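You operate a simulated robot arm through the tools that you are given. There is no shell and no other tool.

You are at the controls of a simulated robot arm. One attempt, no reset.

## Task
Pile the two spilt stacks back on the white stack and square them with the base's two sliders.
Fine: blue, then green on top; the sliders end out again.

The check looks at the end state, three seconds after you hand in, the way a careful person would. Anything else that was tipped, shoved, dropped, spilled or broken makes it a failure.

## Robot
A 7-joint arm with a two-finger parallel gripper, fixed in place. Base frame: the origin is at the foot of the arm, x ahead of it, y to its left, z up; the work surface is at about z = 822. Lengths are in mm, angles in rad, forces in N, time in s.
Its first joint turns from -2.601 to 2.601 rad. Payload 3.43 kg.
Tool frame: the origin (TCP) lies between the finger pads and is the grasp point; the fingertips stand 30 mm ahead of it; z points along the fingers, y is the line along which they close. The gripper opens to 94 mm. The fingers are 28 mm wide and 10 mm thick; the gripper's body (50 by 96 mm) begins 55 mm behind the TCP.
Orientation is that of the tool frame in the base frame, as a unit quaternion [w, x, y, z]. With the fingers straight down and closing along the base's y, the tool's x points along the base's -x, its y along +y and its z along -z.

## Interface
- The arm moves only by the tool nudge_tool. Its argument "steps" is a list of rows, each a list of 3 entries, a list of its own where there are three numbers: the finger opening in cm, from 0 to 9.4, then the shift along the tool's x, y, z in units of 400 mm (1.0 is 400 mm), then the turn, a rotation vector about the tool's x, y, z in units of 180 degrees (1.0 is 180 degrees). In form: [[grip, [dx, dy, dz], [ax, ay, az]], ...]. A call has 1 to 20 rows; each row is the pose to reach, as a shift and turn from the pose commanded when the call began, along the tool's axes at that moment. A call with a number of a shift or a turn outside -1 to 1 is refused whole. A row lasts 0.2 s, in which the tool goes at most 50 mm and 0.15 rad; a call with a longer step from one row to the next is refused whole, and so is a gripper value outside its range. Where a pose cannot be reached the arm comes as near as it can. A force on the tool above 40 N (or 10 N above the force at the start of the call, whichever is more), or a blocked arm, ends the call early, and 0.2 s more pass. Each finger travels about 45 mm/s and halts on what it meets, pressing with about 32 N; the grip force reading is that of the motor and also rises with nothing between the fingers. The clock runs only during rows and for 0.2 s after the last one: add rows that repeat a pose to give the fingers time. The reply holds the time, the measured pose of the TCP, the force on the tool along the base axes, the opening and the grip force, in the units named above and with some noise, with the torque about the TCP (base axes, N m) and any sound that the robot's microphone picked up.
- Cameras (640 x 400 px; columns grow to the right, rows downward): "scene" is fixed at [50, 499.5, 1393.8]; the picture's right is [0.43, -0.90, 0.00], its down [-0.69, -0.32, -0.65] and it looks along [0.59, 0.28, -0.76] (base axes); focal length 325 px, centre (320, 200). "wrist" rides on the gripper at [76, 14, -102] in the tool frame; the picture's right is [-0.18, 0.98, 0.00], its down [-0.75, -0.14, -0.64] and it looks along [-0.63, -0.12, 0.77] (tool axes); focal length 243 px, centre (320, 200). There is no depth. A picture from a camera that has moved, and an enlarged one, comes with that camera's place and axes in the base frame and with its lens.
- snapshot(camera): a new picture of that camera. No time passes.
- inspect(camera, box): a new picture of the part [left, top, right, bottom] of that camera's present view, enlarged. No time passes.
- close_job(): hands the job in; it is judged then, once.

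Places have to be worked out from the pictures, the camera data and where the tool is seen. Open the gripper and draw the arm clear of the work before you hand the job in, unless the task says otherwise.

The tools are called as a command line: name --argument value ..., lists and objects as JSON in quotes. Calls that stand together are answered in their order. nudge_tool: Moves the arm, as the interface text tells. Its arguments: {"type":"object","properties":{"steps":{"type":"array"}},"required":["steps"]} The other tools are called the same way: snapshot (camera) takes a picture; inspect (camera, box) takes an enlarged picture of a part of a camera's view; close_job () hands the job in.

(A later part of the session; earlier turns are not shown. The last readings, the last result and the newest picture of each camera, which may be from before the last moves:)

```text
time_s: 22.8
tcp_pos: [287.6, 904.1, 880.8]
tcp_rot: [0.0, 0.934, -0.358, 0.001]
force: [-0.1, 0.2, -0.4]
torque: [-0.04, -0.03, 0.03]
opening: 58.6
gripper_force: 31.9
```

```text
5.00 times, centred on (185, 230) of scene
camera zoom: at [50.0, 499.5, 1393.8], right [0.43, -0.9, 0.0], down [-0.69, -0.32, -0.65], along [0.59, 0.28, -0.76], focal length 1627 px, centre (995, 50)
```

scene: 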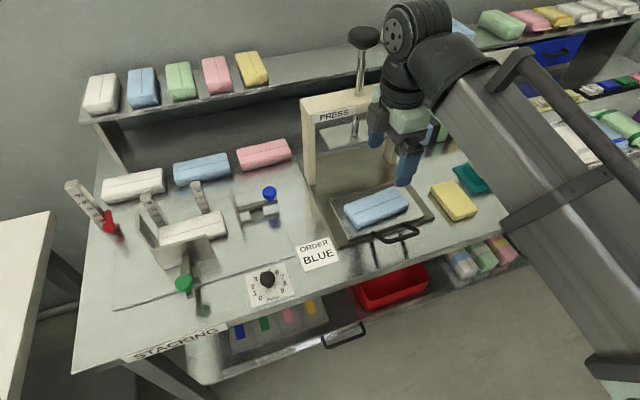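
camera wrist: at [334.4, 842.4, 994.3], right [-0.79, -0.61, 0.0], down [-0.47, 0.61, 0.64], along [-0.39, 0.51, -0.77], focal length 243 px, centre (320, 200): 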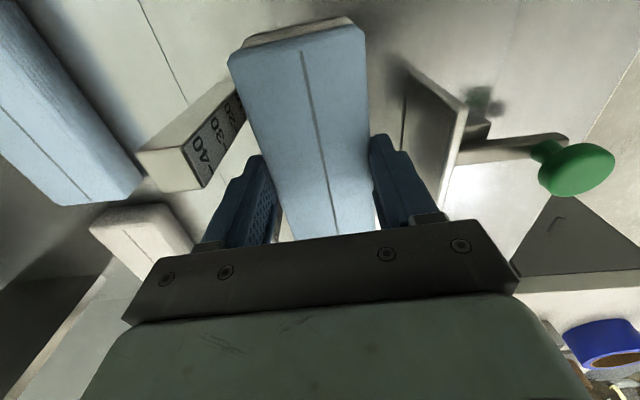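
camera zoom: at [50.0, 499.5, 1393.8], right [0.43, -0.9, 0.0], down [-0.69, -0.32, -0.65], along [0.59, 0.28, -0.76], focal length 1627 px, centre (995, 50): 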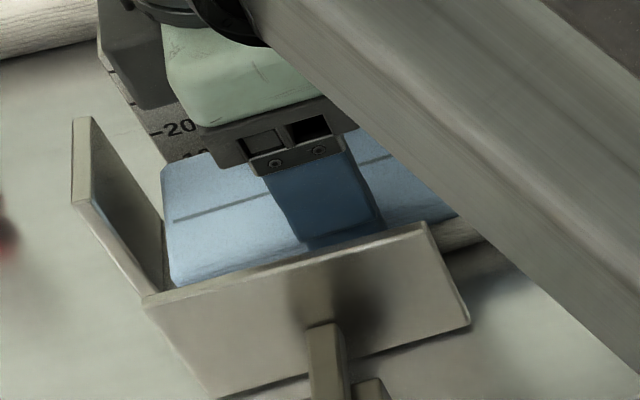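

Blue is well aligned over white and nearly touching. I'll keep lowering in small steps until I feel it seat.

nudge_tool --steps '[[3.0, [0, 0, 0.0035], [0, 0, 0]], [3.0, [0, 0, 0.0035], [0, 0, 0]]]'

nudge_tool --steps '[[3.0, [0, 0, 0.0035], [0, 0, 0]], [3.0, [0, 0, 0.0035], [0, 0, 0]]]'

```text
time_s: 23.4
tcp_pos: [287.3, 904.0, 880.7]
tcp_rot: [0.001, 0.934, -0.357, 0.0]
force: [-0.4, 0.0, -0.5]
torque: [0.01, -0.06, 0.0]
opening: 58.5
gripper_force: 31.7
```

```text
time_s: 24.0
tcp_pos: [286.3, 904.0, 880.0]
tcp_rot: [0.0, 0.934, -0.357, 0.001]
force: [0.7, 0.5, 6.6]
torque: [0.0, -0.03, 0.02]
opening: 58.4
gripper_force: 32.0
```

Contact: 6.6 N upward at z≈880, so blue sits on white. I'll open to 70 mm, keeping clear of the green plate.

nudge_tool --steps '[[6.2, [0, 0, 0], [0, 0, 0]], [6.6, [0, 0, 0], [0, 0, 0]], [7.0, [0, 0, 0], [0, 0, 0]], [7.0, [0, 0, 0], [0, 0, 0]]]'

snapshot --camera "wrist"

```text
time_s: 25.0
tcp_pos: [285.9, 905.3, 880.0]
tcp_rot: [0.0, 0.934, -0.358, 0.0]
force: [0.2, 0.4, -0.4]
torque: [-0.01, 0.0, 0.01]
opening: 70.1
gripper_force: 0.1
```

```text
taken
camera wrist: at [333.9, 842.1, 982.4], right [-0.79, -0.61, 0.0], down [-0.47, 0.61, 0.64], along [-0.39, 0.51, -0.77], focal length 243 px, centre (320, 200)
```

wrist: 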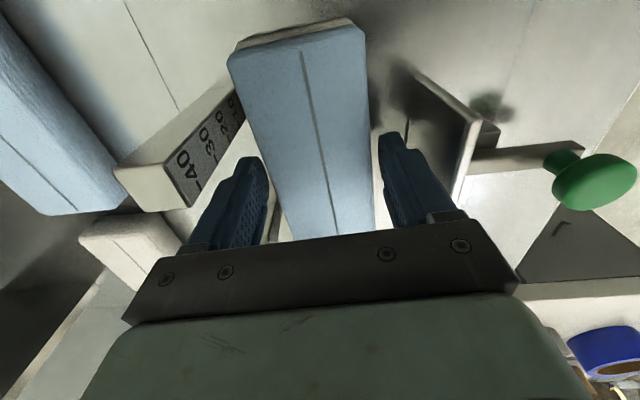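

Blue is free and stands on the white stack. I'll rise straight up to z≈1000 and check.

nudge_tool --steps '[[7.0, [0, 0, -0.03], [0, 0, 0]], [7.0, [0, 0, -0.08], [0, 0, 0]], [7.0, [0, 0, -0.16], [0, 0, 0]], [7.0, [0, 0, -0.24], [0, 0, 0]], [7.0, [0, 0, -0.3], [0, 0, 0]], [7.0, [0, 0, -0.3], [0, 0, 0]]]'

inspect --camera "wrist" --box '[210, 0, 500, 180]'

```text
time_s: 26.4
tcp_pos: [285.5, 905.4, 1000.2]
tcp_rot: [0.0, 0.934, -0.358, 0.0]
force: [0.5, -0.4, -0.1]
torque: [0.02, 0.0, 0.02]
opening: 70.0
gripper_force: 0.1
```

```text
2.21 times, centred on (355, 90) of wrist
camera zoom: at [333.3, 843.5, 1103.1], right [-0.79, -0.61, 0.0], down [-0.47, 0.61, 0.64], along [-0.39, 0.51, -0.77], focal length 535 px, centre (243, 443)
```

zoom: 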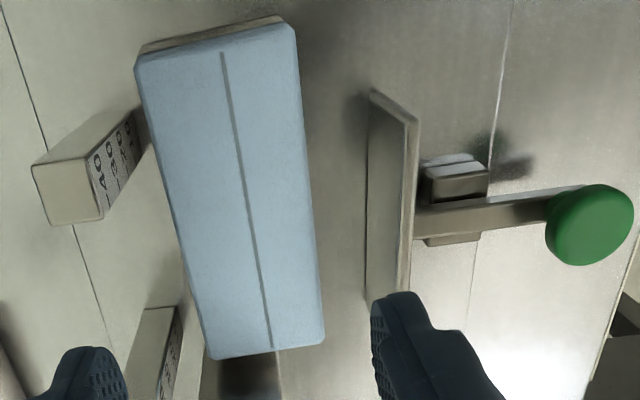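

Blue sits squarely on white, and the rulers and sliders are undisturbed. Now I'll travel right in front of the press towards the green stack.

nudge_tool --steps '[[9.4, [0.083, 0.062, 0], [0, 0, 0.004]], [9.4, [0.166, 0.124, 0], [0, 0, 0.008]], [9.4, [0.25, 0.186, 0], [0, 0, 0.0125]], [9.4, [0.3325, 0.2478, 0], [0, 0, 0.0167]], [9.4, [0.445, 0.2535, 0], [0, 0, 0.0167]], [9.4, [0.5575, 0.2594, 0], [0, 0, 0.0167]], [9.4, [0.67, 0.2653, 0], [0, 0, 0.0167]], [9.4, [0.7819, 0.2713, 0], [0, 0, 0.0167]], [9.4, [0.7819, 0.2713, 0], [0, 0, 0.0167]]]'

nudge_tool --steps '[[9.4, [0.1, 0, -0.02], [0, 0, 0]], [9.4, [0.205, 0, -0.05], [0, 0, 0]], [9.4, [0.31, 0, -0.05], [0, 0, 0]], [9.4, [0.415, 0, -0.05], [0, 0, 0]], [9.4, [0.52, 0, -0.05], [0, 0, 0]], [9.4, [0.625, 0, -0.05], [0, 0, 0]], [9.4, [0.73, 0, -0.05], [0, 0, 0]], [9.4, [0.83, 0, -0.05], [0, 0, 0]], [9.4, [0.925, 0, -0.05], [0, 0, 0]], [9.4, [0.925, 0, -0.05], [0, 0, 0]]]'

snapshot --camera "wrist"

snapshot --camera "scene"

```text
time_s: 28.4
tcp_pos: [449.9, 612.5, 1000.2]
tcp_rot: [0.0, 0.924, -0.382, 0.0]
force: [-0.1, -0.6, 0.6]
torque: [0.0, 0.01, 0.02]
opening: 93.9
gripper_force: 0.0
```

```text
time_s: 30.6
tcp_pos: [708.8, 351.6, 1018.5]
tcp_rot: [0.0, 0.924, -0.381, -0.001]
force: [-0.5, 0.4, -0.3]
torque: [0.01, -0.02, 0.02]
opening: 94.0
gripper_force: 0.2
```

```text
taken
camera wrist: at [752.9, 287.2, 1122.2], right [-0.82, -0.57, 0.0], down [-0.43, 0.63, 0.64], along [-0.36, 0.53, -0.77], focal length 243 px, centre (320, 200)
```

wrist: 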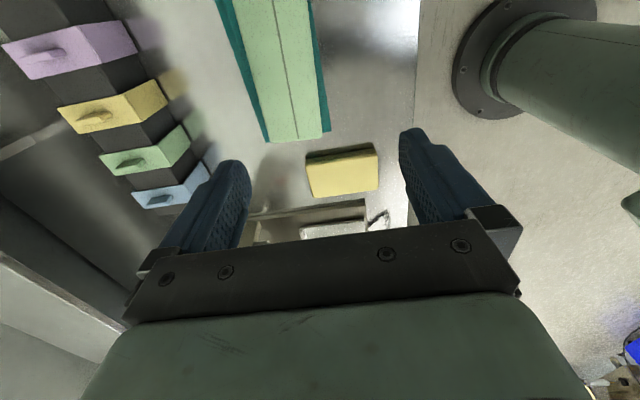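

```text
taken
```

scene: 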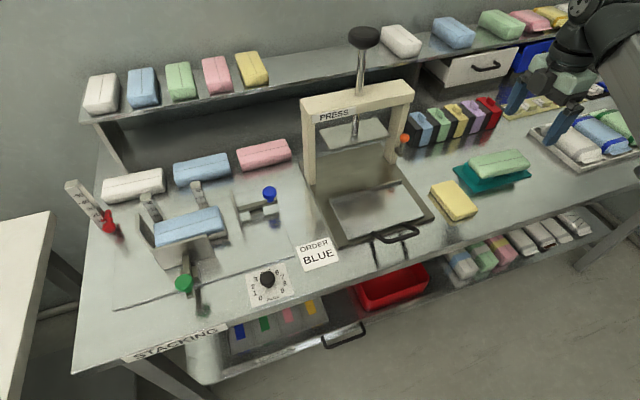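

Now I have a clear view of the green stack from both cameras. I'll enlarge it.

inspect --camera "wrist" --box '[190, 0, 390, 150]'

inspect --camera "scene" --box '[435, 130, 545, 210]'

inspect --camera "scene" --box '[110, 170, 270, 300]'

```text
2.67 times, centred on (290, 75) of wrist
camera zoom: at [752.9, 287.2, 1122.2], right [-0.82, -0.57, 0.0], down [-0.43, 0.63, 0.64], along [-0.36, 0.53, -0.77], focal length 647 px, centre (400, 533)
```

zoom: 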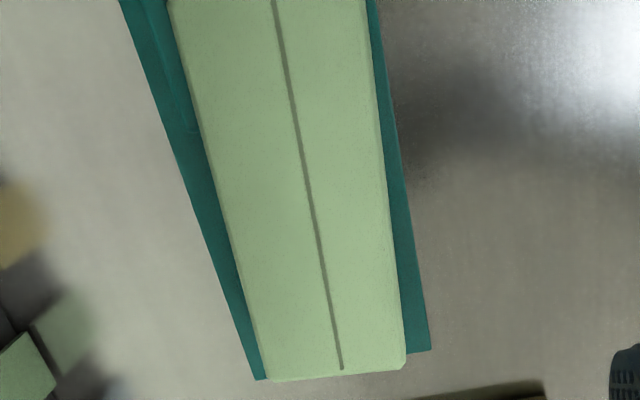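

```text
5.00 times, centred on (490, 170) of scene
camera zoom: at [50.0, 499.5, 1393.8], right [0.43, -0.9, 0.0], down [-0.69, -0.32, -0.65], along [0.59, 0.28, -0.76], focal length 1627 px, centre (-530, 350)
```

zoom: 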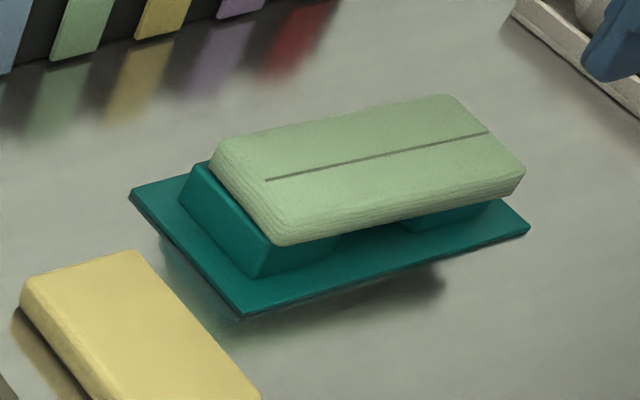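

```text
3.08 times, centred on (190, 235) of scene
camera zoom: at [50.0, 499.5, 1393.8], right [0.43, -0.9, 0.0], down [-0.69, -0.32, -0.65], along [0.59, 0.28, -0.76], focal length 1001 px, centre (720, 92)
```

zoom: 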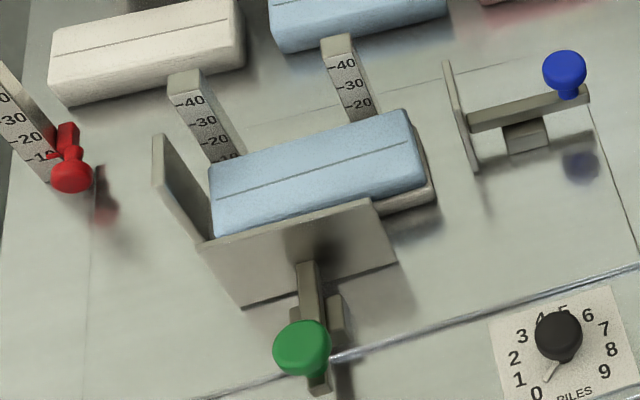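

Green rests on two teal feet, so the middle is open underneath. I get its centre at about s=276, d=780, top z≈871 and skew -3.9°. I'll align and descend to z≈925, then check.

nudge_tool --steps '[[7.4, [0.02, -0.025, 0.04], [0, 0, 0.007]], [7.4, [0.04, -0.05, 0.09], [0, 0, 0.014]], [7.4, [0.0585, -0.0755, 0.14], [0, 0, 0.0217]], [7.4, [0.0585, -0.0755, 0.19], [0, 0, 0.0217]], [7.4, [0.0585, -0.0755, 0.234], [0, 0, 0.0217]], [7.4, [0.0585, -0.0755, 0.234], [0, 0, 0.0217]]]'

snapshot --camera "wrist"

inspect --camera "scene" --box '[425, 90, 565, 210]'

```text
time_s: 32.0
tcp_pos: [746.9, 355.1, 926.8]
tcp_rot: [0.0, 0.91, -0.414, 0.0]
force: [0.7, 1.1, -0.3]
torque: [-0.01, 0.03, 0.03]
opening: 73.9
gripper_force: 0.0
```

```text
taken
camera wrist: at [785.4, 289.6, 1029.1], right [-0.86, -0.51, 0.0], down [-0.39, 0.66, 0.64], along [-0.33, 0.55, -0.77], focal length 243 px, centre (320, 200)
```

wrist: 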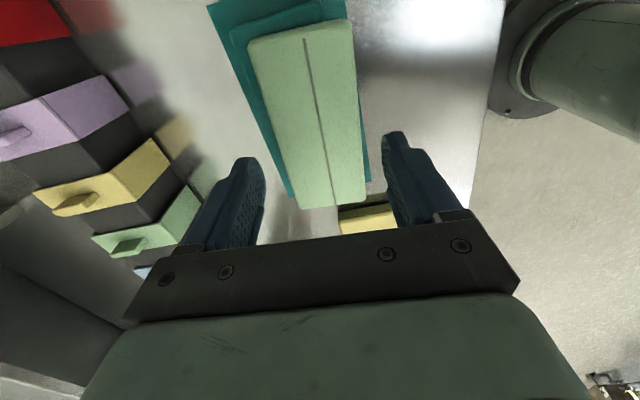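

```text
3.33 times, centred on (495, 150) of scene
camera zoom: at [50.0, 499.5, 1393.8], right [0.43, -0.9, 0.0], down [-0.69, -0.32, -0.65], along [0.59, 0.28, -0.76], focal length 1084 px, centre (-263, 367)
```

zoom: 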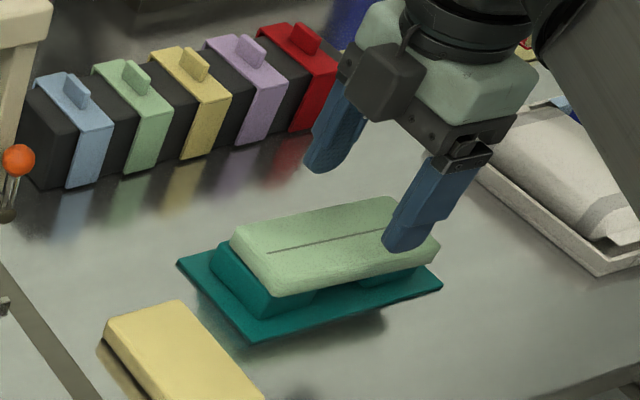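

The stack is centred in the gripper (y from about -28.5 to +27.6) and parallel. I'll descend to TCP z≈883, so the fingertips sit just above the stack's bottom with open space below.

nudge_tool --steps '[[7.4, [0, 0, 0.03], [0, 0, 0]], [7.4, [0, 0, 0.06], [0, 0, 0]], [7.4, [0, 0, 0.09], [0, 0, 0]], [7.4, [0, 0, 0.11], [0, 0, 0]], [7.4, [0, 0, 0.11], [0, 0, 0]]]'

snapshot --camera "wrist"

inspect --camera "scene" --box '[435, 110, 545, 210]'

```text
time_s: 33.2
tcp_pos: [747.0, 357.8, 881.7]
tcp_rot: [0.0, 0.91, -0.414, 0.0]
force: [-0.2, -0.2, 0.1]
torque: [-0.02, 0.02, 0.0]
opening: 74.0
gripper_force: 0.1
```

```text
taken
camera wrist: at [786.0, 290.8, 984.2], right [-0.86, -0.51, 0.0], down [-0.39, 0.66, 0.64], along [-0.33, 0.55, -0.77], focal length 243 px, centre (320, 200)
```

wrist: 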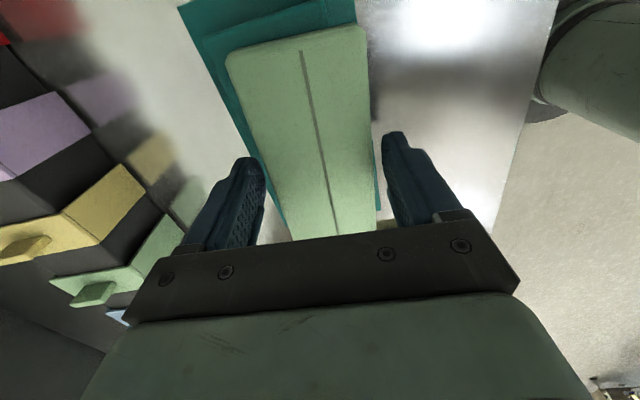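

```text
4.00 times, centred on (490, 160) of scene
camera zoom: at [50.0, 499.5, 1393.8], right [0.43, -0.9, 0.0], down [-0.69, -0.32, -0.65], along [0.59, 0.28, -0.76], focal length 1301 px, centre (-360, 360)
```

zoom: 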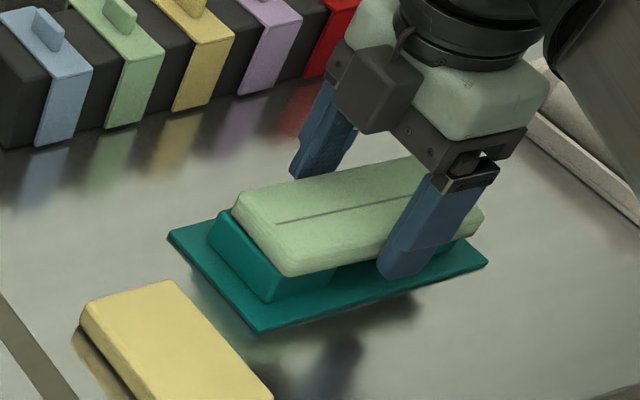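

The fingers are either side of green's middle, between the feet. Closing now.

nudge_tool --steps '[[6.4, [0, 0, 0], [0, 0, 0]], [5.0, [0, 0, 0], [0, 0, 0]], [3.0, [0, 0, 0], [0, 0, 0]], [3.0, [0, 0, 0], [0, 0, 0]], [3.0, [0, 0, 0], [0, 0, 0]]]'

inspect --camera "scene" --box '[435, 110, 545, 210]'

```text
time_s: 34.4
tcp_pos: [747.4, 357.1, 881.0]
tcp_rot: [0.0, 0.91, -0.414, -0.001]
force: [0.3, 0.6, -0.4]
torque: [0.03, 0.01, 0.02]
opening: 58.2
gripper_force: 31.4
```

```text
4.00 times, centred on (490, 160) of scene
camera zoom: at [50.0, 499.5, 1393.8], right [0.43, -0.9, 0.0], down [-0.69, -0.32, -0.65], along [0.59, 0.28, -0.76], focal length 1301 px, centre (-360, 360)
```

zoom: 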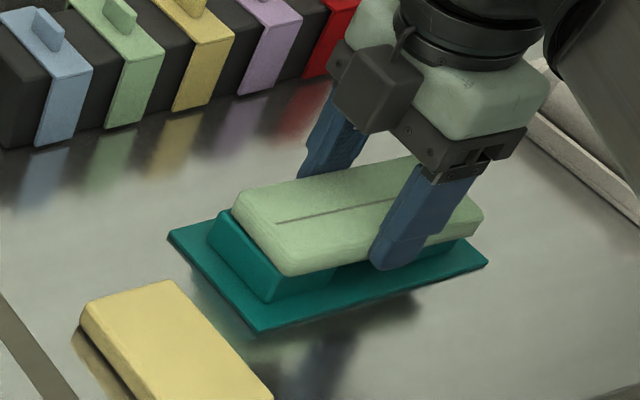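

Green is gripped at 58.2 mm with 31 N. I'll lift slowly and watch whether the teal stand stays put.

nudge_tool --steps '[[3.0, [0, 0, -0.01], [0, 0, 0]], [3.0, [0, 0, -0.03], [0, 0, 0]], [3.0, [0, 0, -0.06], [0, 0, 0]], [3.0, [0, 0, -0.09], [0, 0, 0]], [3.0, [0, 0, -0.09], [0, 0, 0]]]'

snapshot --camera "wrist"

inspect --camera "scene" --box '[435, 110, 545, 210]'

```text
time_s: 35.6
tcp_pos: [746.7, 356.3, 916.8]
tcp_rot: [-0.001, 0.91, -0.414, 0.001]
force: [0.5, 0.8, -0.5]
torque: [0.01, 0.02, 0.0]
opening: 58.5
gripper_force: 32.2
```

```text
taken
camera wrist: at [785.0, 289.5, 1020.1], right [-0.86, -0.51, 0.0], down [-0.39, 0.66, 0.64], along [-0.33, 0.55, -0.77], focal length 243 px, centre (320, 200)
```

wrist: 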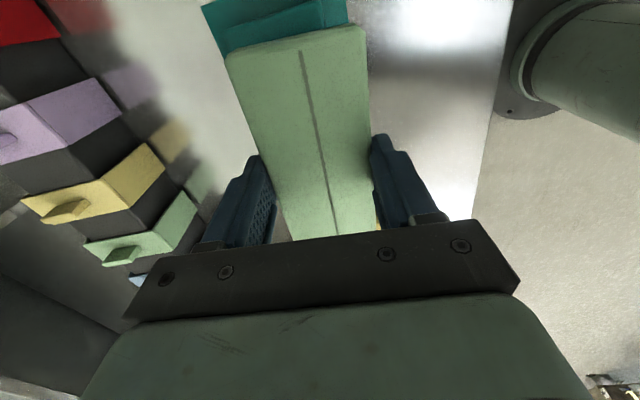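

```text
4.00 times, centred on (490, 160) of scene
camera zoom: at [50.0, 499.5, 1393.8], right [0.43, -0.9, 0.0], down [-0.69, -0.32, -0.65], along [0.59, 0.28, -0.76], focal length 1301 px, centre (-360, 360)
```

zoom: 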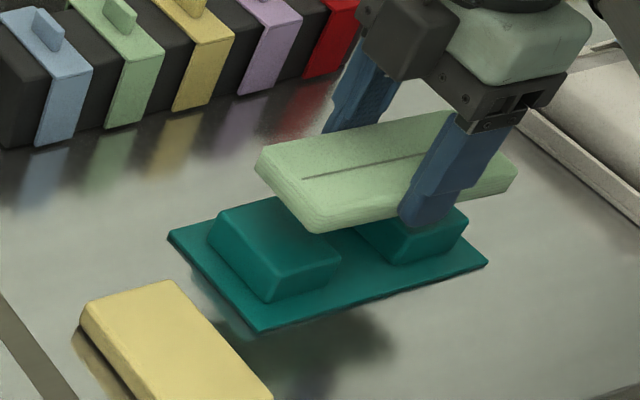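

Green is up and the teal stand hasn't moved. I'll carry green left at z≈1010, forward of the press.

nudge_tool --steps '[[3.0, [0, 0, -0.1], [0, 0, 0]], [3.0, [0, 0.02, -0.2], [0, 0, 0]], [3.0, [-0.08, 0.05, -0.2325], [0, 0, -0.005]], [3.0, [-0.18, 0.08, -0.2325], [0, 0, -0.01]], [3.0, [-0.28, 0.1, -0.2325], [0, 0, -0.016]], [3.0, [-0.385, 0.11, -0.2325], [0, 0, -0.0222]], [3.0, [-0.49, 0.12, -0.2325], [0, 0, -0.0222]], [3.0, [-0.6, 0.13, -0.2325], [0, 0, -0.0222]], [3.0, [-0.71, 0.14, -0.2325], [0, 0, -0.0222]], [3.0, [-0.82, 0.1404, -0.2325], [0, 0, -0.0222]], [3.0, [-0.9325, 0.1404, -0.2325], [0, 0, -0.0222]], [3.0, [-0.9325, 0.1404, -0.2325], [0, 0, -0.0222]]]'

```text
time_s: 38.2
tcp_pos: [460.4, 603.9, 1009.8]
tcp_rot: [0.0, 0.924, -0.383, 0.0]
force: [-0.2, 0.7, 0.1]
torque: [-0.02, 0.02, 0.0]
opening: 58.5
gripper_force: 32.3
```

Continuing left and in over the pile, to s≈-437, d≈842, with the pile's 3° skew.

nudge_tool --steps '[[3.0, [-0.1, 0, 0], [0, 0, 0]], [3.0, [-0.2, 0, 0], [0, 0, 0]], [3.0, [-0.3, 0, 0], [0, 0, -0.004]], [3.0, [-0.4, -0.02, 0], [0, 0, -0.008]], [3.0, [-0.49, -0.065, 0], [0, 0, -0.012]], [3.0, [-0.58, -0.11, 0], [0, 0, -0.0167]], [3.0, [-0.67, -0.155, 0], [0, 0, -0.0167]], [3.0, [-0.76, -0.195, 0], [0, 0, -0.0167]], [3.0, [-0.84, -0.2238, 0], [0, 0, -0.0167]], [3.0, [-0.84, -0.2238, 0], [0, 0, -0.0167]]]'

snapshot --camera "wrist"

inspect --camera "scene" --box '[60, 120, 300, 320]'

```text
time_s: 40.4
tcp_pos: [283.9, 900.5, 1011.1]
tcp_rot: [-0.001, 0.934, -0.357, 0.0]
force: [0.3, 0.2, -0.1]
torque: [0.0, -0.01, 0.01]
opening: 58.3
gripper_force: 32.1
```

```text
taken
camera wrist: at [331.6, 838.8, 1114.1], right [-0.79, -0.61, 0.0], down [-0.47, 0.61, 0.64], along [-0.39, 0.51, -0.77], focal length 243 px, centre (320, 200)
```

wrist: 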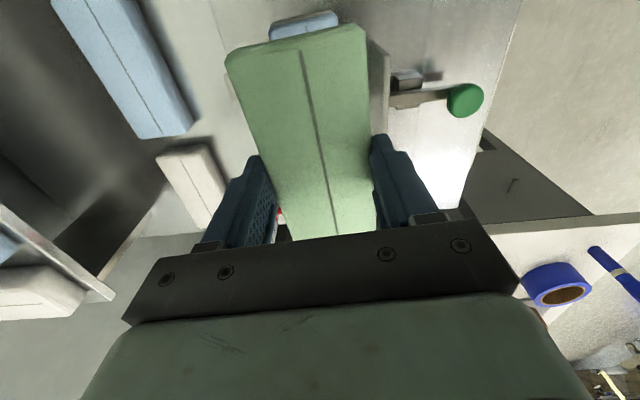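

```text
2.00 times, centred on (180, 220) of scene
camera zoom: at [50.0, 499.5, 1393.8], right [0.43, -0.9, 0.0], down [-0.69, -0.32, -0.65], along [0.59, 0.28, -0.76], focal length 651 px, centre (600, 160)
```

zoom: 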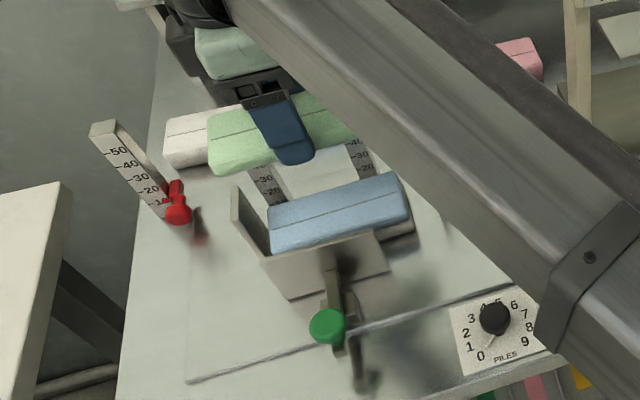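

Green is about 4 mm too far forward relative to blue, so I'll correct that while descending to z≈911. Contact is expected near z≈898.

nudge_tool --steps '[[3.0, [0, -0.005, 0.06], [0, 0, 0]], [3.0, [0, -0.011, 0.12], [0, 0, 0]], [3.0, [0, -0.011, 0.18], [0, 0, 0]], [3.0, [0, -0.011, 0.22], [0, 0, 0]], [3.0, [0, -0.011, 0.25], [0, 0, 0]], [3.0, [0, -0.011, 0.25], [0, 0, 0]]]'

snapshot --camera "wrist"

inspect --camera "scene" --box '[90, 150, 270, 300]'

```text
time_s: 41.8
tcp_pos: [287.1, 904.3, 908.6]
tcp_rot: [-0.001, 0.934, -0.357, 0.001]
force: [-0.5, 0.0, -0.6]
torque: [-0.02, -0.03, 0.0]
opening: 58.5
gripper_force: 31.6
```

```text
taken
camera wrist: at [334.1, 843.1, 1012.6], right [-0.79, -0.61, 0.0], down [-0.47, 0.61, 0.64], along [-0.39, 0.51, -0.77], focal length 243 px, centre (320, 200)
```

wrist: 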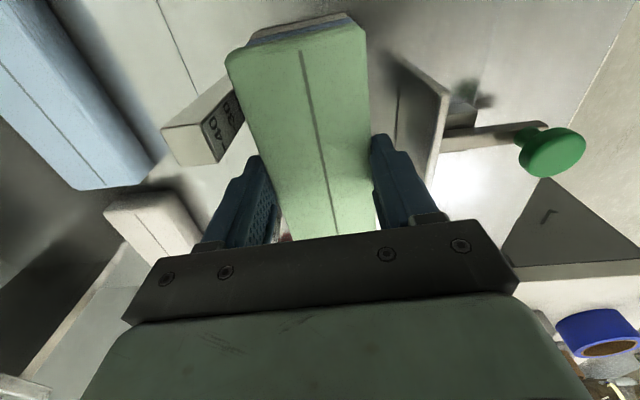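

```text
2.67 times, centred on (180, 225) of scene
camera zoom: at [50.0, 499.5, 1393.8], right [0.43, -0.9, 0.0], down [-0.69, -0.32, -0.65], along [0.59, 0.28, -0.76], focal length 868 px, centre (693, 133)
```

zoom: 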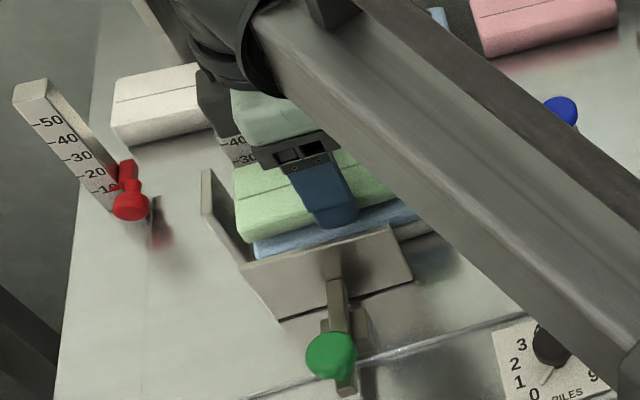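

Aligned over blue with a small gap left. I'll lower in small steps, watching the force.

nudge_tool --steps '[[3.0, [0, 0, 0.006], [0, 0, 0]], [3.0, [0, 0, 0.012], [0, 0, 0]], [3.0, [0, 0, 0.016], [0, 0, 0]], [3.0, [0, 0, 0.016], [0, 0, 0]]]'

nudge_tool --steps '[[3.0, [0, 0, 0.0035], [0, 0, 0]], [3.0, [0, 0, 0.0035], [0, 0, 0]]]'

inspect --camera "wrist" --box '[210, 0, 390, 110]'

```text
time_s: 42.8
tcp_pos: [287.6, 903.8, 902.6]
tcp_rot: [-0.001, 0.934, -0.357, 0.001]
force: [-0.9, 0.9, 0.6]
torque: [0.0, 0.0, -0.01]
opening: 58.4
gripper_force: 31.6
```

```text
time_s: 43.4
tcp_pos: [287.5, 904.5, 903.3]
tcp_rot: [0.0, 0.934, -0.358, -0.001]
force: [-0.2, 0.9, -0.4]
torque: [-0.01, -0.02, -0.04]
opening: 58.5
gripper_force: 31.9
```

```text
3.56 times, centred on (300, 55) of wrist
camera zoom: at [334.5, 842.6, 1005.7], right [-0.79, -0.61, 0.0], down [-0.47, 0.61, 0.64], along [-0.39, 0.51, -0.77], focal length 863 px, centre (391, 716)
```

zoom: 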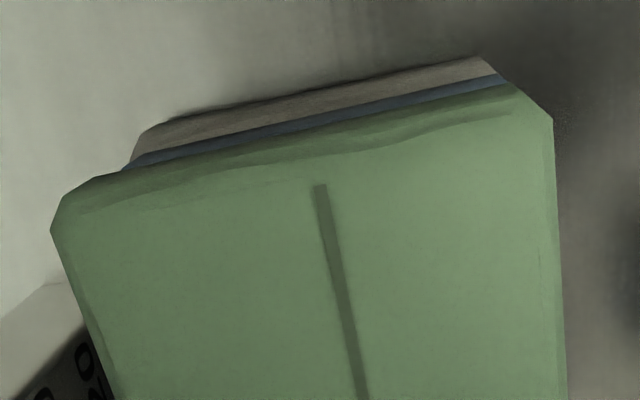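

Still free. I'll continue in 1.4 mm steps until contact.

nudge_tool --steps '[[3.0, [0, 0, 0.0035], [0, 0, 0]], [3.0, [0, 0, 0.0035], [0, 0, 0]]]'

nudge_tool --steps '[[3.0, [0, 0, 0.0035], [0, 0, 0]], [3.0, [0, 0, 0.0035], [0, 0, 0]]]'

```text
time_s: 44.0
tcp_pos: [286.8, 904.1, 902.1]
tcp_rot: [-0.001, 0.934, -0.358, 0.0]
force: [-0.2, -1.1, -0.8]
torque: [-0.02, 0.0, 0.0]
opening: 58.2
gripper_force: 31.7
```

```text
time_s: 44.6
tcp_pos: [287.6, 905.6, 900.7]
tcp_rot: [0.0, 0.934, -0.358, 0.0]
force: [0.1, -0.4, -0.8]
torque: [0.04, -0.03, 0.03]
opening: 58.4
gripper_force: 32.3
```

nudge_tool --steps '[[3.0, [0, 0, 0.0035], [0, 0, 0]], [3.0, [0, 0, 0.0035], [0, 0, 0]]]'

nudge_tool --steps '[[3.0, [0, 0, 0.0035], [0, 0, 0]], [3.0, [0, 0, 0.0035], [0, 0, 0]]]'

```text
time_s: 45.2
tcp_pos: [287.5, 904.7, 898.6]
tcp_rot: [0.0, 0.934, -0.358, 0.001]
force: [-0.7, 0.3, -1.0]
torque: [0.0, 0.01, 0.0]
opening: 58.3
gripper_force: 31.8
```

```text
time_s: 45.8
tcp_pos: [285.4, 904.7, 897.1]
tcp_rot: [0.0, 0.934, -0.357, 0.0]
force: [0.1, 0.4, -0.2]
torque: [0.01, 0.0, 0.03]
opening: 58.0
gripper_force: 32.2
```

No contact yet at z≈897, which is where I expected it. I'll continue with the same small steps.

nudge_tool --steps '[[3.0, [0, 0, 0.0035], [0, 0, 0]], [3.0, [0, 0, 0.0035], [0, 0, 0]]]'

inspect --camera "wrist" --box '[210, 0, 390, 110]'

```text
time_s: 46.4
tcp_pos: [287.1, 904.9, 895.5]
tcp_rot: [-0.001, 0.934, -0.356, 0.0]
force: [-0.7, -0.2, 9.9]
torque: [-0.03, 0.0, 0.04]
opening: 58.3
gripper_force: 32.3
```

```text
3.56 times, centred on (300, 55) of wrist
camera zoom: at [333.8, 843.1, 999.3], right [-0.79, -0.61, 0.0], down [-0.47, 0.61, 0.64], along [-0.39, 0.51, -0.77], focal length 863 px, centre (391, 716)
```

zoom: 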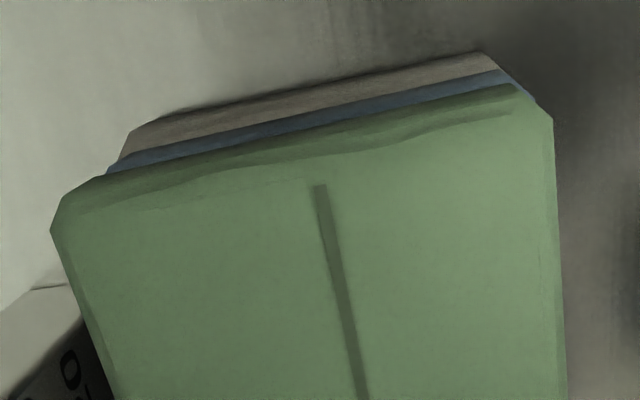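

Contact: 9.9 N upward at z≈895.5, so green sits on blue. I'll open to 70 mm and rise straight up.

nudge_tool --steps '[[6.2, [0, 0, 0], [0, 0, 0]], [6.6, [0, 0, 0], [0, 0, 0]], [7.0, [0, 0, 0], [0, 0, 0]], [7.0, [0, 0, 0], [0, 0, 0]]]'

nudge_tool --steps '[[7.0, [0, 0, -0.02], [0, 0, 0]], [7.0, [0, 0, -0.05], [0, 0, 0]], [7.0, [0, 0, -0.12], [0, 0, 0]], [7.0, [0, 0, -0.2], [0, 0, 0]], [7.0, [0, 0, -0.27], [0, 0, 0]], [7.0, [0, 0, -0.27], [0, 0, 0]]]'

snapshot --camera "wrist"

inspect --camera "wrist" --box '[210, 0, 500, 180]'

inspect --camera "scene" --box '[90, 150, 270, 300]'

```text
time_s: 47.4
tcp_pos: [287.1, 905.4, 895.4]
tcp_rot: [0.0, 0.934, -0.358, 0.0]
force: [-0.2, 0.1, 1.3]
torque: [-0.01, -0.02, 0.0]
opening: 69.6
gripper_force: 0.1
```

```text
time_s: 48.8
tcp_pos: [287.0, 906.7, 1004.6]
tcp_rot: [-0.001, 0.934, -0.357, 0.0]
force: [1.2, 1.0, -0.8]
torque: [0.04, 0.01, -0.02]
opening: 70.3
gripper_force: 0.0
```

```text
taken
camera wrist: at [334.0, 843.6, 1108.7], right [-0.79, -0.61, 0.0], down [-0.47, 0.61, 0.64], along [-0.39, 0.51, -0.77], focal length 243 px, centre (320, 200)
```

wrist: 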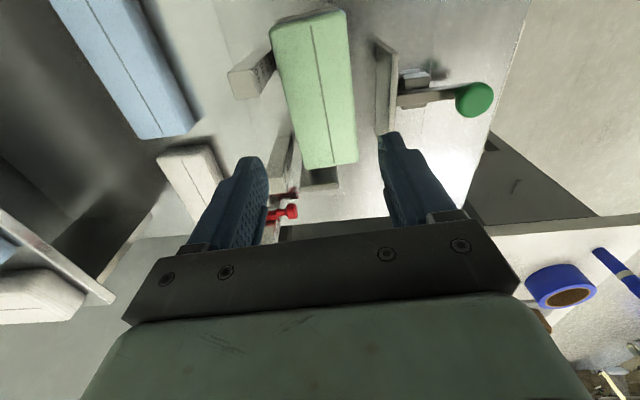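

```text
2.21 times, centred on (355, 90) of wrist
camera zoom: at [334.0, 843.6, 1108.7], right [-0.79, -0.61, 0.0], down [-0.47, 0.61, 0.64], along [-0.39, 0.51, -0.77], focal length 535 px, centre (243, 443)
```

zoom: 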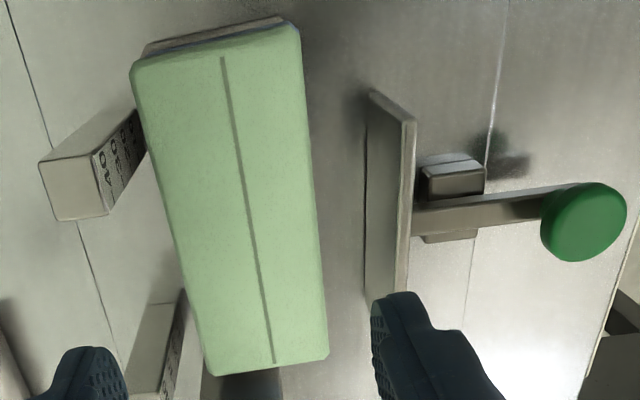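

```text
2.67 times, centred on (180, 225) of scene
camera zoom: at [50.0, 499.5, 1393.8], right [0.43, -0.9, 0.0], down [-0.69, -0.32, -0.65], along [0.59, 0.28, -0.76], focal length 868 px, centre (693, 133)
```

zoom: 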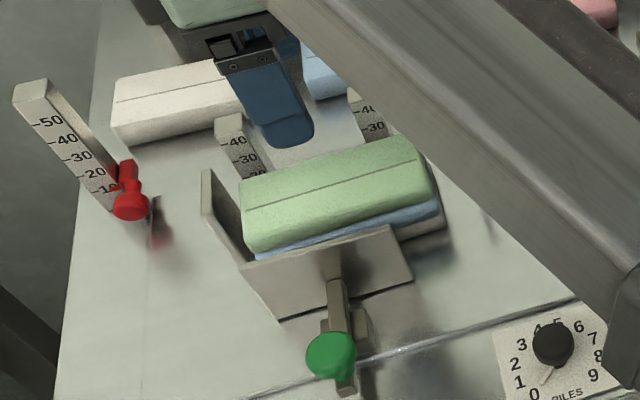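

All three are piled: white, blue, green. Now the sliders; I'll move in front of the pile and look at the green knob up close before touching it.

nudge_tool --steps '[[7.0, [0.02, 0.07, 0], [0, 0, 0.004]], [7.0, [0.045, 0.16, 0], [0, 0, 0.008]], [9.4, [0.07, 0.25, 0], [0, 0, 0.012]], [9.4, [0.1017, 0.3533, 0], [0, 0, 0.0167]], [9.4, [0.1017, 0.3533, 0.1], [0, 0, 0.0167]], [9.4, [0.1017, 0.3533, 0.18], [0, 0, 0.0167]], [9.4, [0.1017, 0.3533, 0.18], [0, 0, 0.0167]]]'

snapshot --camera "wrist"

snapshot --camera "scene"

```text
time_s: 50.4
tcp_pos: [222.8, 774.5, 931.7]
tcp_rot: [0.0, 0.924, -0.382, -0.001]
force: [-0.5, -0.5, -0.2]
torque: [-0.02, 0.0, -0.02]
opening: 93.8
gripper_force: 0.1
```

```text
taken
camera wrist: at [267.1, 709.1, 1034.8], right [-0.82, -0.57, 0.0], down [-0.43, 0.63, 0.64], along [-0.36, 0.53, -0.77], focal length 243 px, centre (320, 200)
```

wrist: 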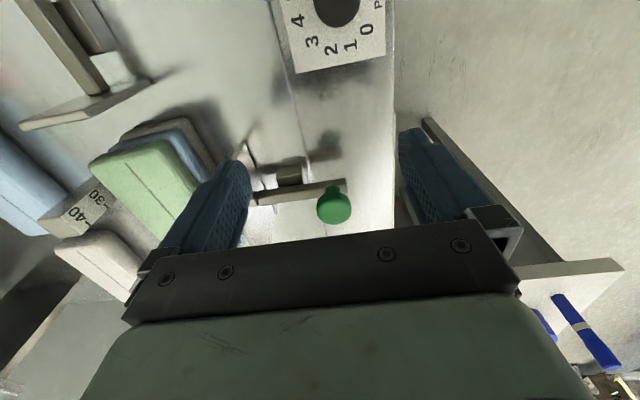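

```text
taken
```

scene: 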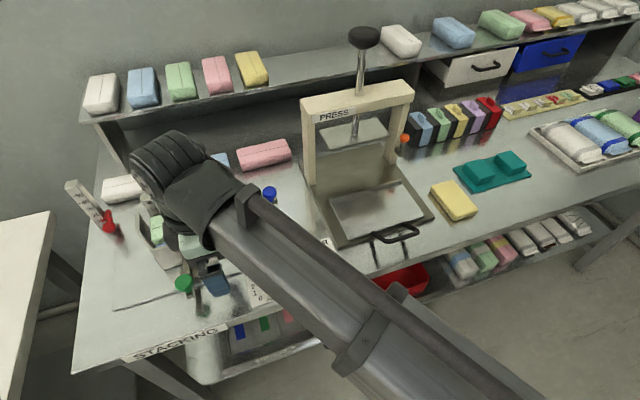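

inspect --camera "wrist" --box '[220, 130, 400, 240]'

inspect --camera "scene" --box '[150, 250, 240, 320]'

inspect --camera "wrist" --box '[0, 0, 260, 260]'

```text
3.56 times, centred on (310, 185) of wrist
camera zoom: at [267.1, 709.1, 1034.8], right [-0.82, -0.57, 0.0], down [-0.43, 0.63, 0.64], along [-0.36, 0.53, -0.77], focal length 863 px, centre (356, 253)
```

zoom: 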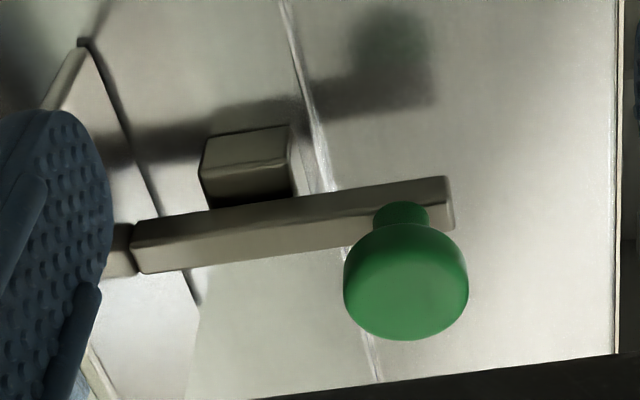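

```text
5.71 times, centred on (195, 285) of scene
camera zoom: at [50.0, 499.5, 1393.8], right [0.43, -0.9, 0.0], down [-0.69, -0.32, -0.65], along [0.59, 0.28, -0.76], focal length 1859 px, centre (1034, -286)
```

zoom: 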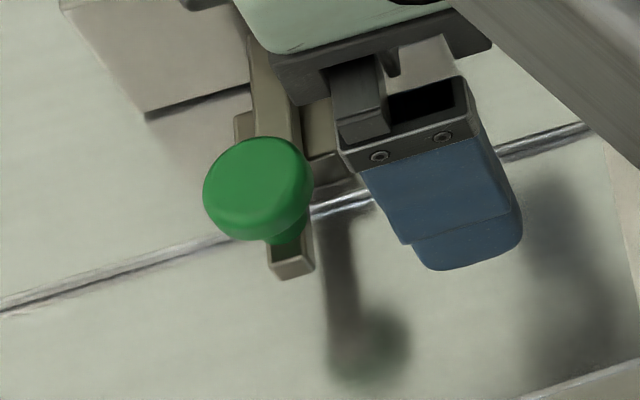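

```text
1.54 times, centred on (130, 130) of wrist
camera zoom: at [267.1, 709.1, 1034.8], right [-0.82, -0.57, 0.0], down [-0.43, 0.63, 0.64], along [-0.36, 0.53, -0.77], focal length 373 px, centre (612, 308)
```

zoom: 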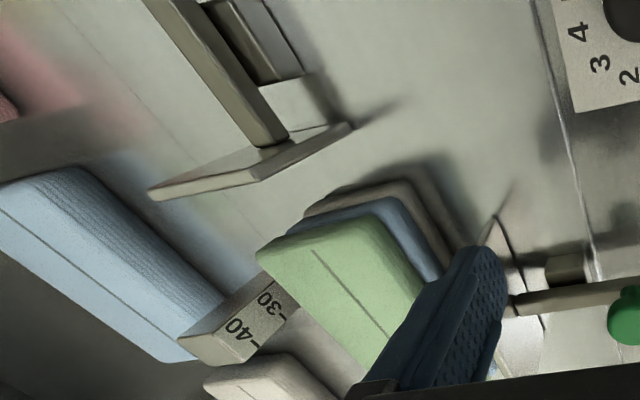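

The green knob has a 30 mm head (top z≈884) on a thin stem above the bar, centred at about s=-451, d=704. I'll move over it with 60 mm opening, fingers ahead of and behind it.

nudge_tool --steps '[[6.4, [-0.05, 0.003, 0], [0, 0, 0]], [6.4, [-0.1, 0.003, 0], [0, 0, 0]], [6.4, [-0.1525, 0.003, 0], [0, 0, 0]], [6.4, [-0.1525, 0.003, 0.03], [0, 0, 0]], [6.4, [-0.1525, 0.003, 0.03], [0, 0, 0]]]'

snapshot --camera "wrist"

inspect --camera "scene" --box '[130, 200, 260, 310]'

```text
time_s: 51.6
tcp_pos: [179.4, 813.9, 920.3]
tcp_rot: [0.0, 0.924, -0.382, 0.0]
force: [0.2, -0.6, -0.2]
torque: [0.01, 0.01, -0.02]
opening: 64.1
gripper_force: 0.1
```

```text
taken
camera wrist: at [222.6, 750.9, 1023.6], right [-0.82, -0.57, 0.0], down [-0.43, 0.63, 0.64], along [-0.36, 0.53, -0.77], focal length 243 px, centre (320, 200)
```

wrist: 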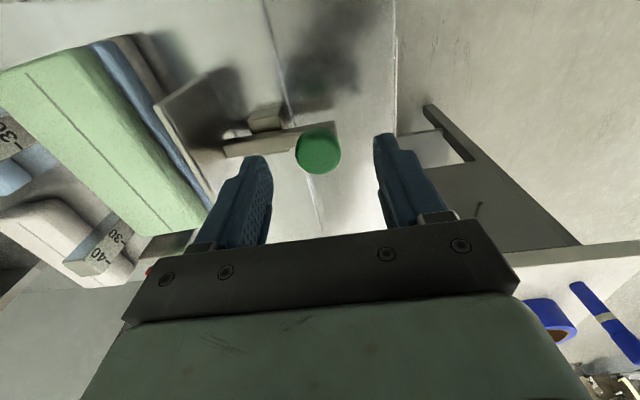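

```text
3.64 times, centred on (195, 255) of scene
camera zoom: at [50.0, 499.5, 1393.8], right [0.43, -0.9, 0.0], down [-0.69, -0.32, -0.65], along [0.59, 0.28, -0.76], focal length 1183 px, centre (774, 0)
```

zoom: 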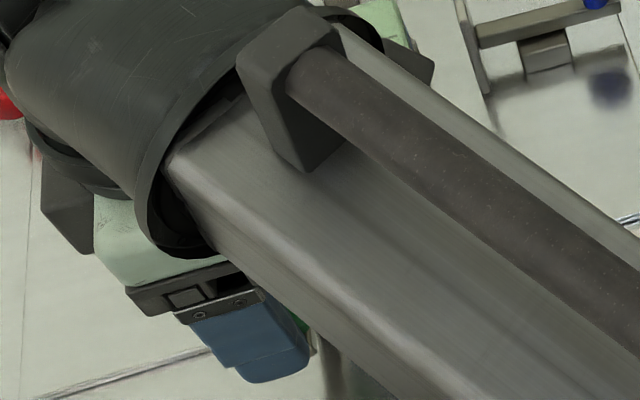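

The knob is centred in the gripper to within 2 mm and the bar top is at z≈858. I'll descend to TCP z≈896 (fingertips 866) and close on the head.

nudge_tool --steps '[[6.4, [0, -0.002, 0.02], [0, 0, 0]], [6.4, [0, -0.002, 0.04], [0, 0, 0]], [6.4, [0, -0.002, 0.061], [0, 0, 0]], [6.4, [0, -0.002, 0.061], [0, 0, 0]]]'

snapshot --camera "wrist"

```text
time_s: 52.6
tcp_pos: [179.9, 815.3, 896.3]
tcp_rot: [0.0, 0.924, -0.382, 0.001]
force: [1.2, 1.1, -0.1]
torque: [-0.01, 0.03, 0.01]
opening: 64.2
gripper_force: 0.0
```

```text
taken
camera wrist: at [223.0, 751.7, 999.3], right [-0.82, -0.57, 0.0], down [-0.43, 0.63, 0.64], along [-0.36, 0.53, -0.77], focal length 243 px, centre (320, 200)
```

wrist: 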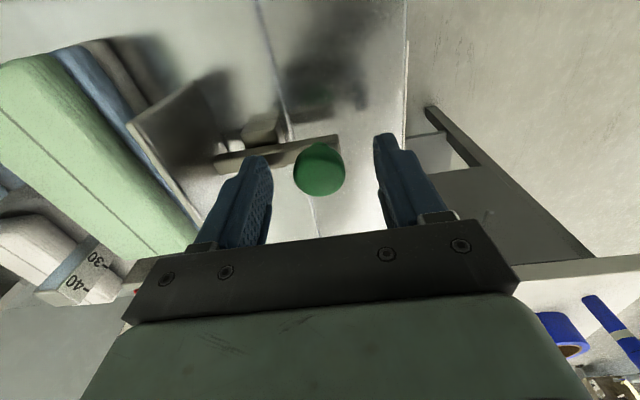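

The fingers straddle the knob, so I'll close gently on it.

nudge_tool --steps '[[5.4, [0, 0, 0], [0, 0, 0]], [4.4, [0, 0, 0], [0, 0, 0]], [3.4, [0, 0, 0], [0, 0, 0]], [2.4, [0, 0, 0], [0, 0, 0]], [1.5, [0, 0, 0], [0, 0, 0]], [1.5, [0, 0, 0], [0, 0, 0]]]'

snapshot --camera "wrist"

```text
time_s: 54.0
tcp_pos: [180.4, 815.8, 896.6]
tcp_rot: [-0.001, 0.924, -0.382, 0.0]
force: [1.8, 2.2, 0.2]
torque: [0.03, -0.07, 0.03]
opening: 29.2
gripper_force: 45.2
```

```text
taken
camera wrist: at [223.2, 751.9, 999.4], right [-0.82, -0.57, 0.0], down [-0.43, 0.63, 0.64], along [-0.36, 0.53, -0.77], focal length 243 px, centre (320, 200)
```

wrist: 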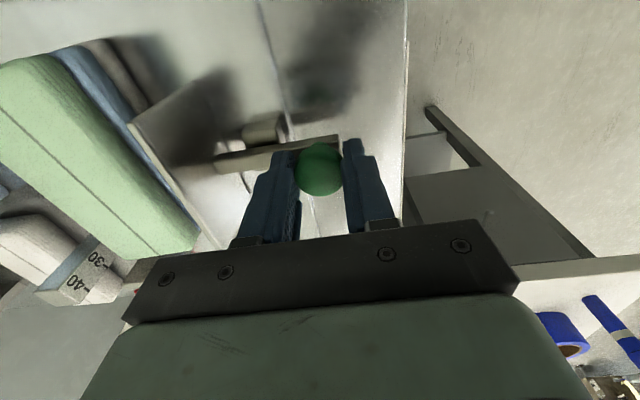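

The knob is gripped at 29.2 mm. I'll slide the green slider in (+d) by 20 mm first, to feel its free travel.

nudge_tool --steps '[[1.5, [0, -0.01, 0], [0, 0, 0]], [1.5, [0, -0.02, 0], [0, 0, 0]], [1.5, [0, -0.03, 0], [0, 0, 0]], [1.5, [0, -0.04, 0], [0, 0, 0]], [1.5, [0, -0.05, 0], [0, 0, 0]], [1.5, [0, -0.05, 0], [0, 0, 0]]]'

snapshot --camera "wrist"

```text
time_s: 55.4
tcp_pos: [193.5, 828.8, 895.2]
tcp_rot: [-0.001, 0.924, -0.381, 0.0]
force: [-7.5, 7.3, 10.0]
torque: [-0.16, -0.17, -0.01]
opening: 29.0
gripper_force: 45.3
```

```text
taken
camera wrist: at [237.1, 765.4, 999.3], right [-0.82, -0.57, 0.0], down [-0.43, 0.63, 0.64], along [-0.36, 0.53, -0.77], focal length 243 px, centre (320, 200)
```

wrist: 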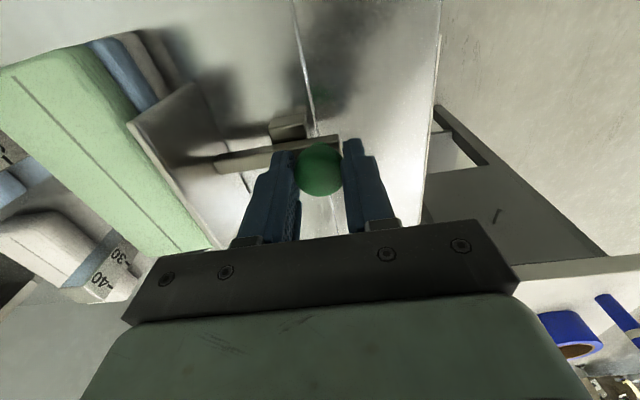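

The slider moves. There is a side force of about 10 N towards -s and 10 N up, so I'm slightly off the slider's line. I'll ease 1 mm to -s and 1 mm up while continuing a little.

nudge_tool --steps '[[1.5, [-0.0025, 0, -0.0025], [0, 0, 0]], [1.5, [-0.0025, 0, -0.0025], [0, 0, 0]]]'

```text
time_s: 56.0
tcp_pos: [192.3, 829.0, 895.8]
tcp_rot: [-0.001, 0.924, -0.382, 0.0]
force: [-2.0, 1.9, 1.3]
torque: [0.98, 0.94, 0.02]
opening: 29.2
gripper_force: 44.8
```

Side forces have dropped. I'll continue inward another 14 mm with slight compensation.

nudge_tool --steps '[[1.5, [-0.0005, -0.01, 0], [0, 0, 0]], [1.5, [-0.001, -0.02, 0], [0, 0, 0]], [1.5, [-0.0015, -0.03, 0], [0, 0, 0]], [1.5, [-0.0018, -0.035, 0], [0, 0, 0]], [1.5, [-0.0018, -0.035, 0], [0, 0, 0]]]'

inspect --camera "wrist" --box '[0, 0, 400, 260]'

```text
time_s: 57.2
tcp_pos: [203.4, 840.1, 896.0]
tcp_rot: [0.001, 0.924, -0.381, 0.0]
force: [10.0, -11.2, -10.8]
torque: [-0.38, -0.36, -0.04]
opening: 28.9
gripper_force: 45.1
```

```text
1.54 times, centred on (200, 130) of wrist
camera zoom: at [247.1, 776.3, 999.7], right [-0.82, -0.57, 0.0], down [-0.44, 0.63, 0.64], along [-0.36, 0.53, -0.77], focal length 373 px, centre (505, 308)
```

zoom: 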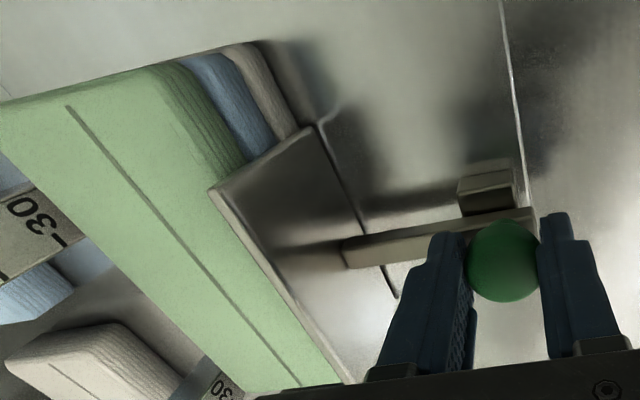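

The correction overshot slightly (now +15 N along s and -11 N in z), so I'll ease back 0.7 mm in both and push on. The plate is about to meet the pile's front-left corner.

nudge_tool --steps '[[1.5, [0.0018, 0, 0.0018], [0, 0, 0]], [1.5, [0.0018, -0.007, 0.0018], [0, 0, 0]], [1.5, [0.0018, -0.014, 0.0018], [0, 0, 0]], [1.5, [0.0018, -0.014, 0.0018], [0, 0, 0]]]'

inspect --camera "wrist" --box '[0, 0, 400, 260]'

```text
time_s: 58.2
tcp_pos: [206.7, 844.1, 895.9]
tcp_rot: [-0.001, 0.924, -0.382, 0.0]
force: [13.7, -12.9, 5.3]
torque: [-0.49, -0.43, 0.01]
opening: 29.0
gripper_force: 45.1
```

```text
1.54 times, centred on (200, 130) of wrist
camera zoom: at [251.1, 779.9, 999.5], right [-0.82, -0.57, 0.0], down [-0.44, 0.63, 0.64], along [-0.36, 0.53, -0.77], focal length 373 px, centre (505, 308)
```

zoom: 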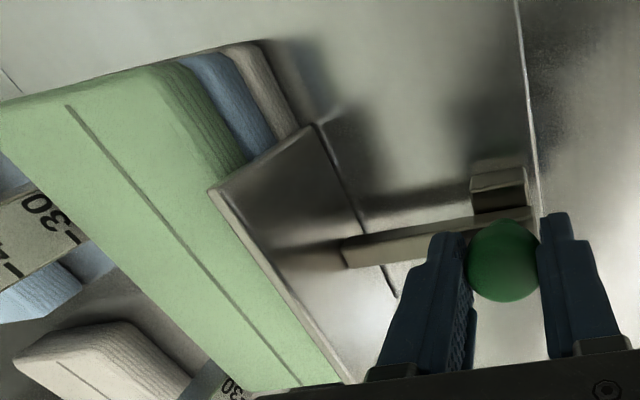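

Force is mostly sideways (about +19 N in s) with almost nothing along d yet. I'll ease +1.2 mm in s.

nudge_tool --steps '[[1.5, [0.003, 0, 0], [0, 0, 0]], [1.5, [0.003, 0, 0], [0, 0, 0]]]'

```text
time_s: 58.8
tcp_pos: [206.5, 843.3, 896.9]
tcp_rot: [-0.001, 0.924, -0.381, -0.001]
force: [8.6, -7.6, 11.9]
torque: [-0.68, -0.82, -0.04]
opening: 28.8
gripper_force: 44.7
```

nudge_tool --steps '[[1.5, [0.002, 0, -0.0015], [0, 0, 0]], [1.5, [0.002, 0, -0.0015], [0, 0, 0]]]'

```text
time_s: 59.4
tcp_pos: [208.2, 843.1, 895.9]
tcp_rot: [-0.001, 0.925, -0.381, -0.001]
force: [2.6, -1.4, 8.2]
torque: [-0.38, -0.48, 0.0]
opening: 29.3
gripper_force: 44.4
```

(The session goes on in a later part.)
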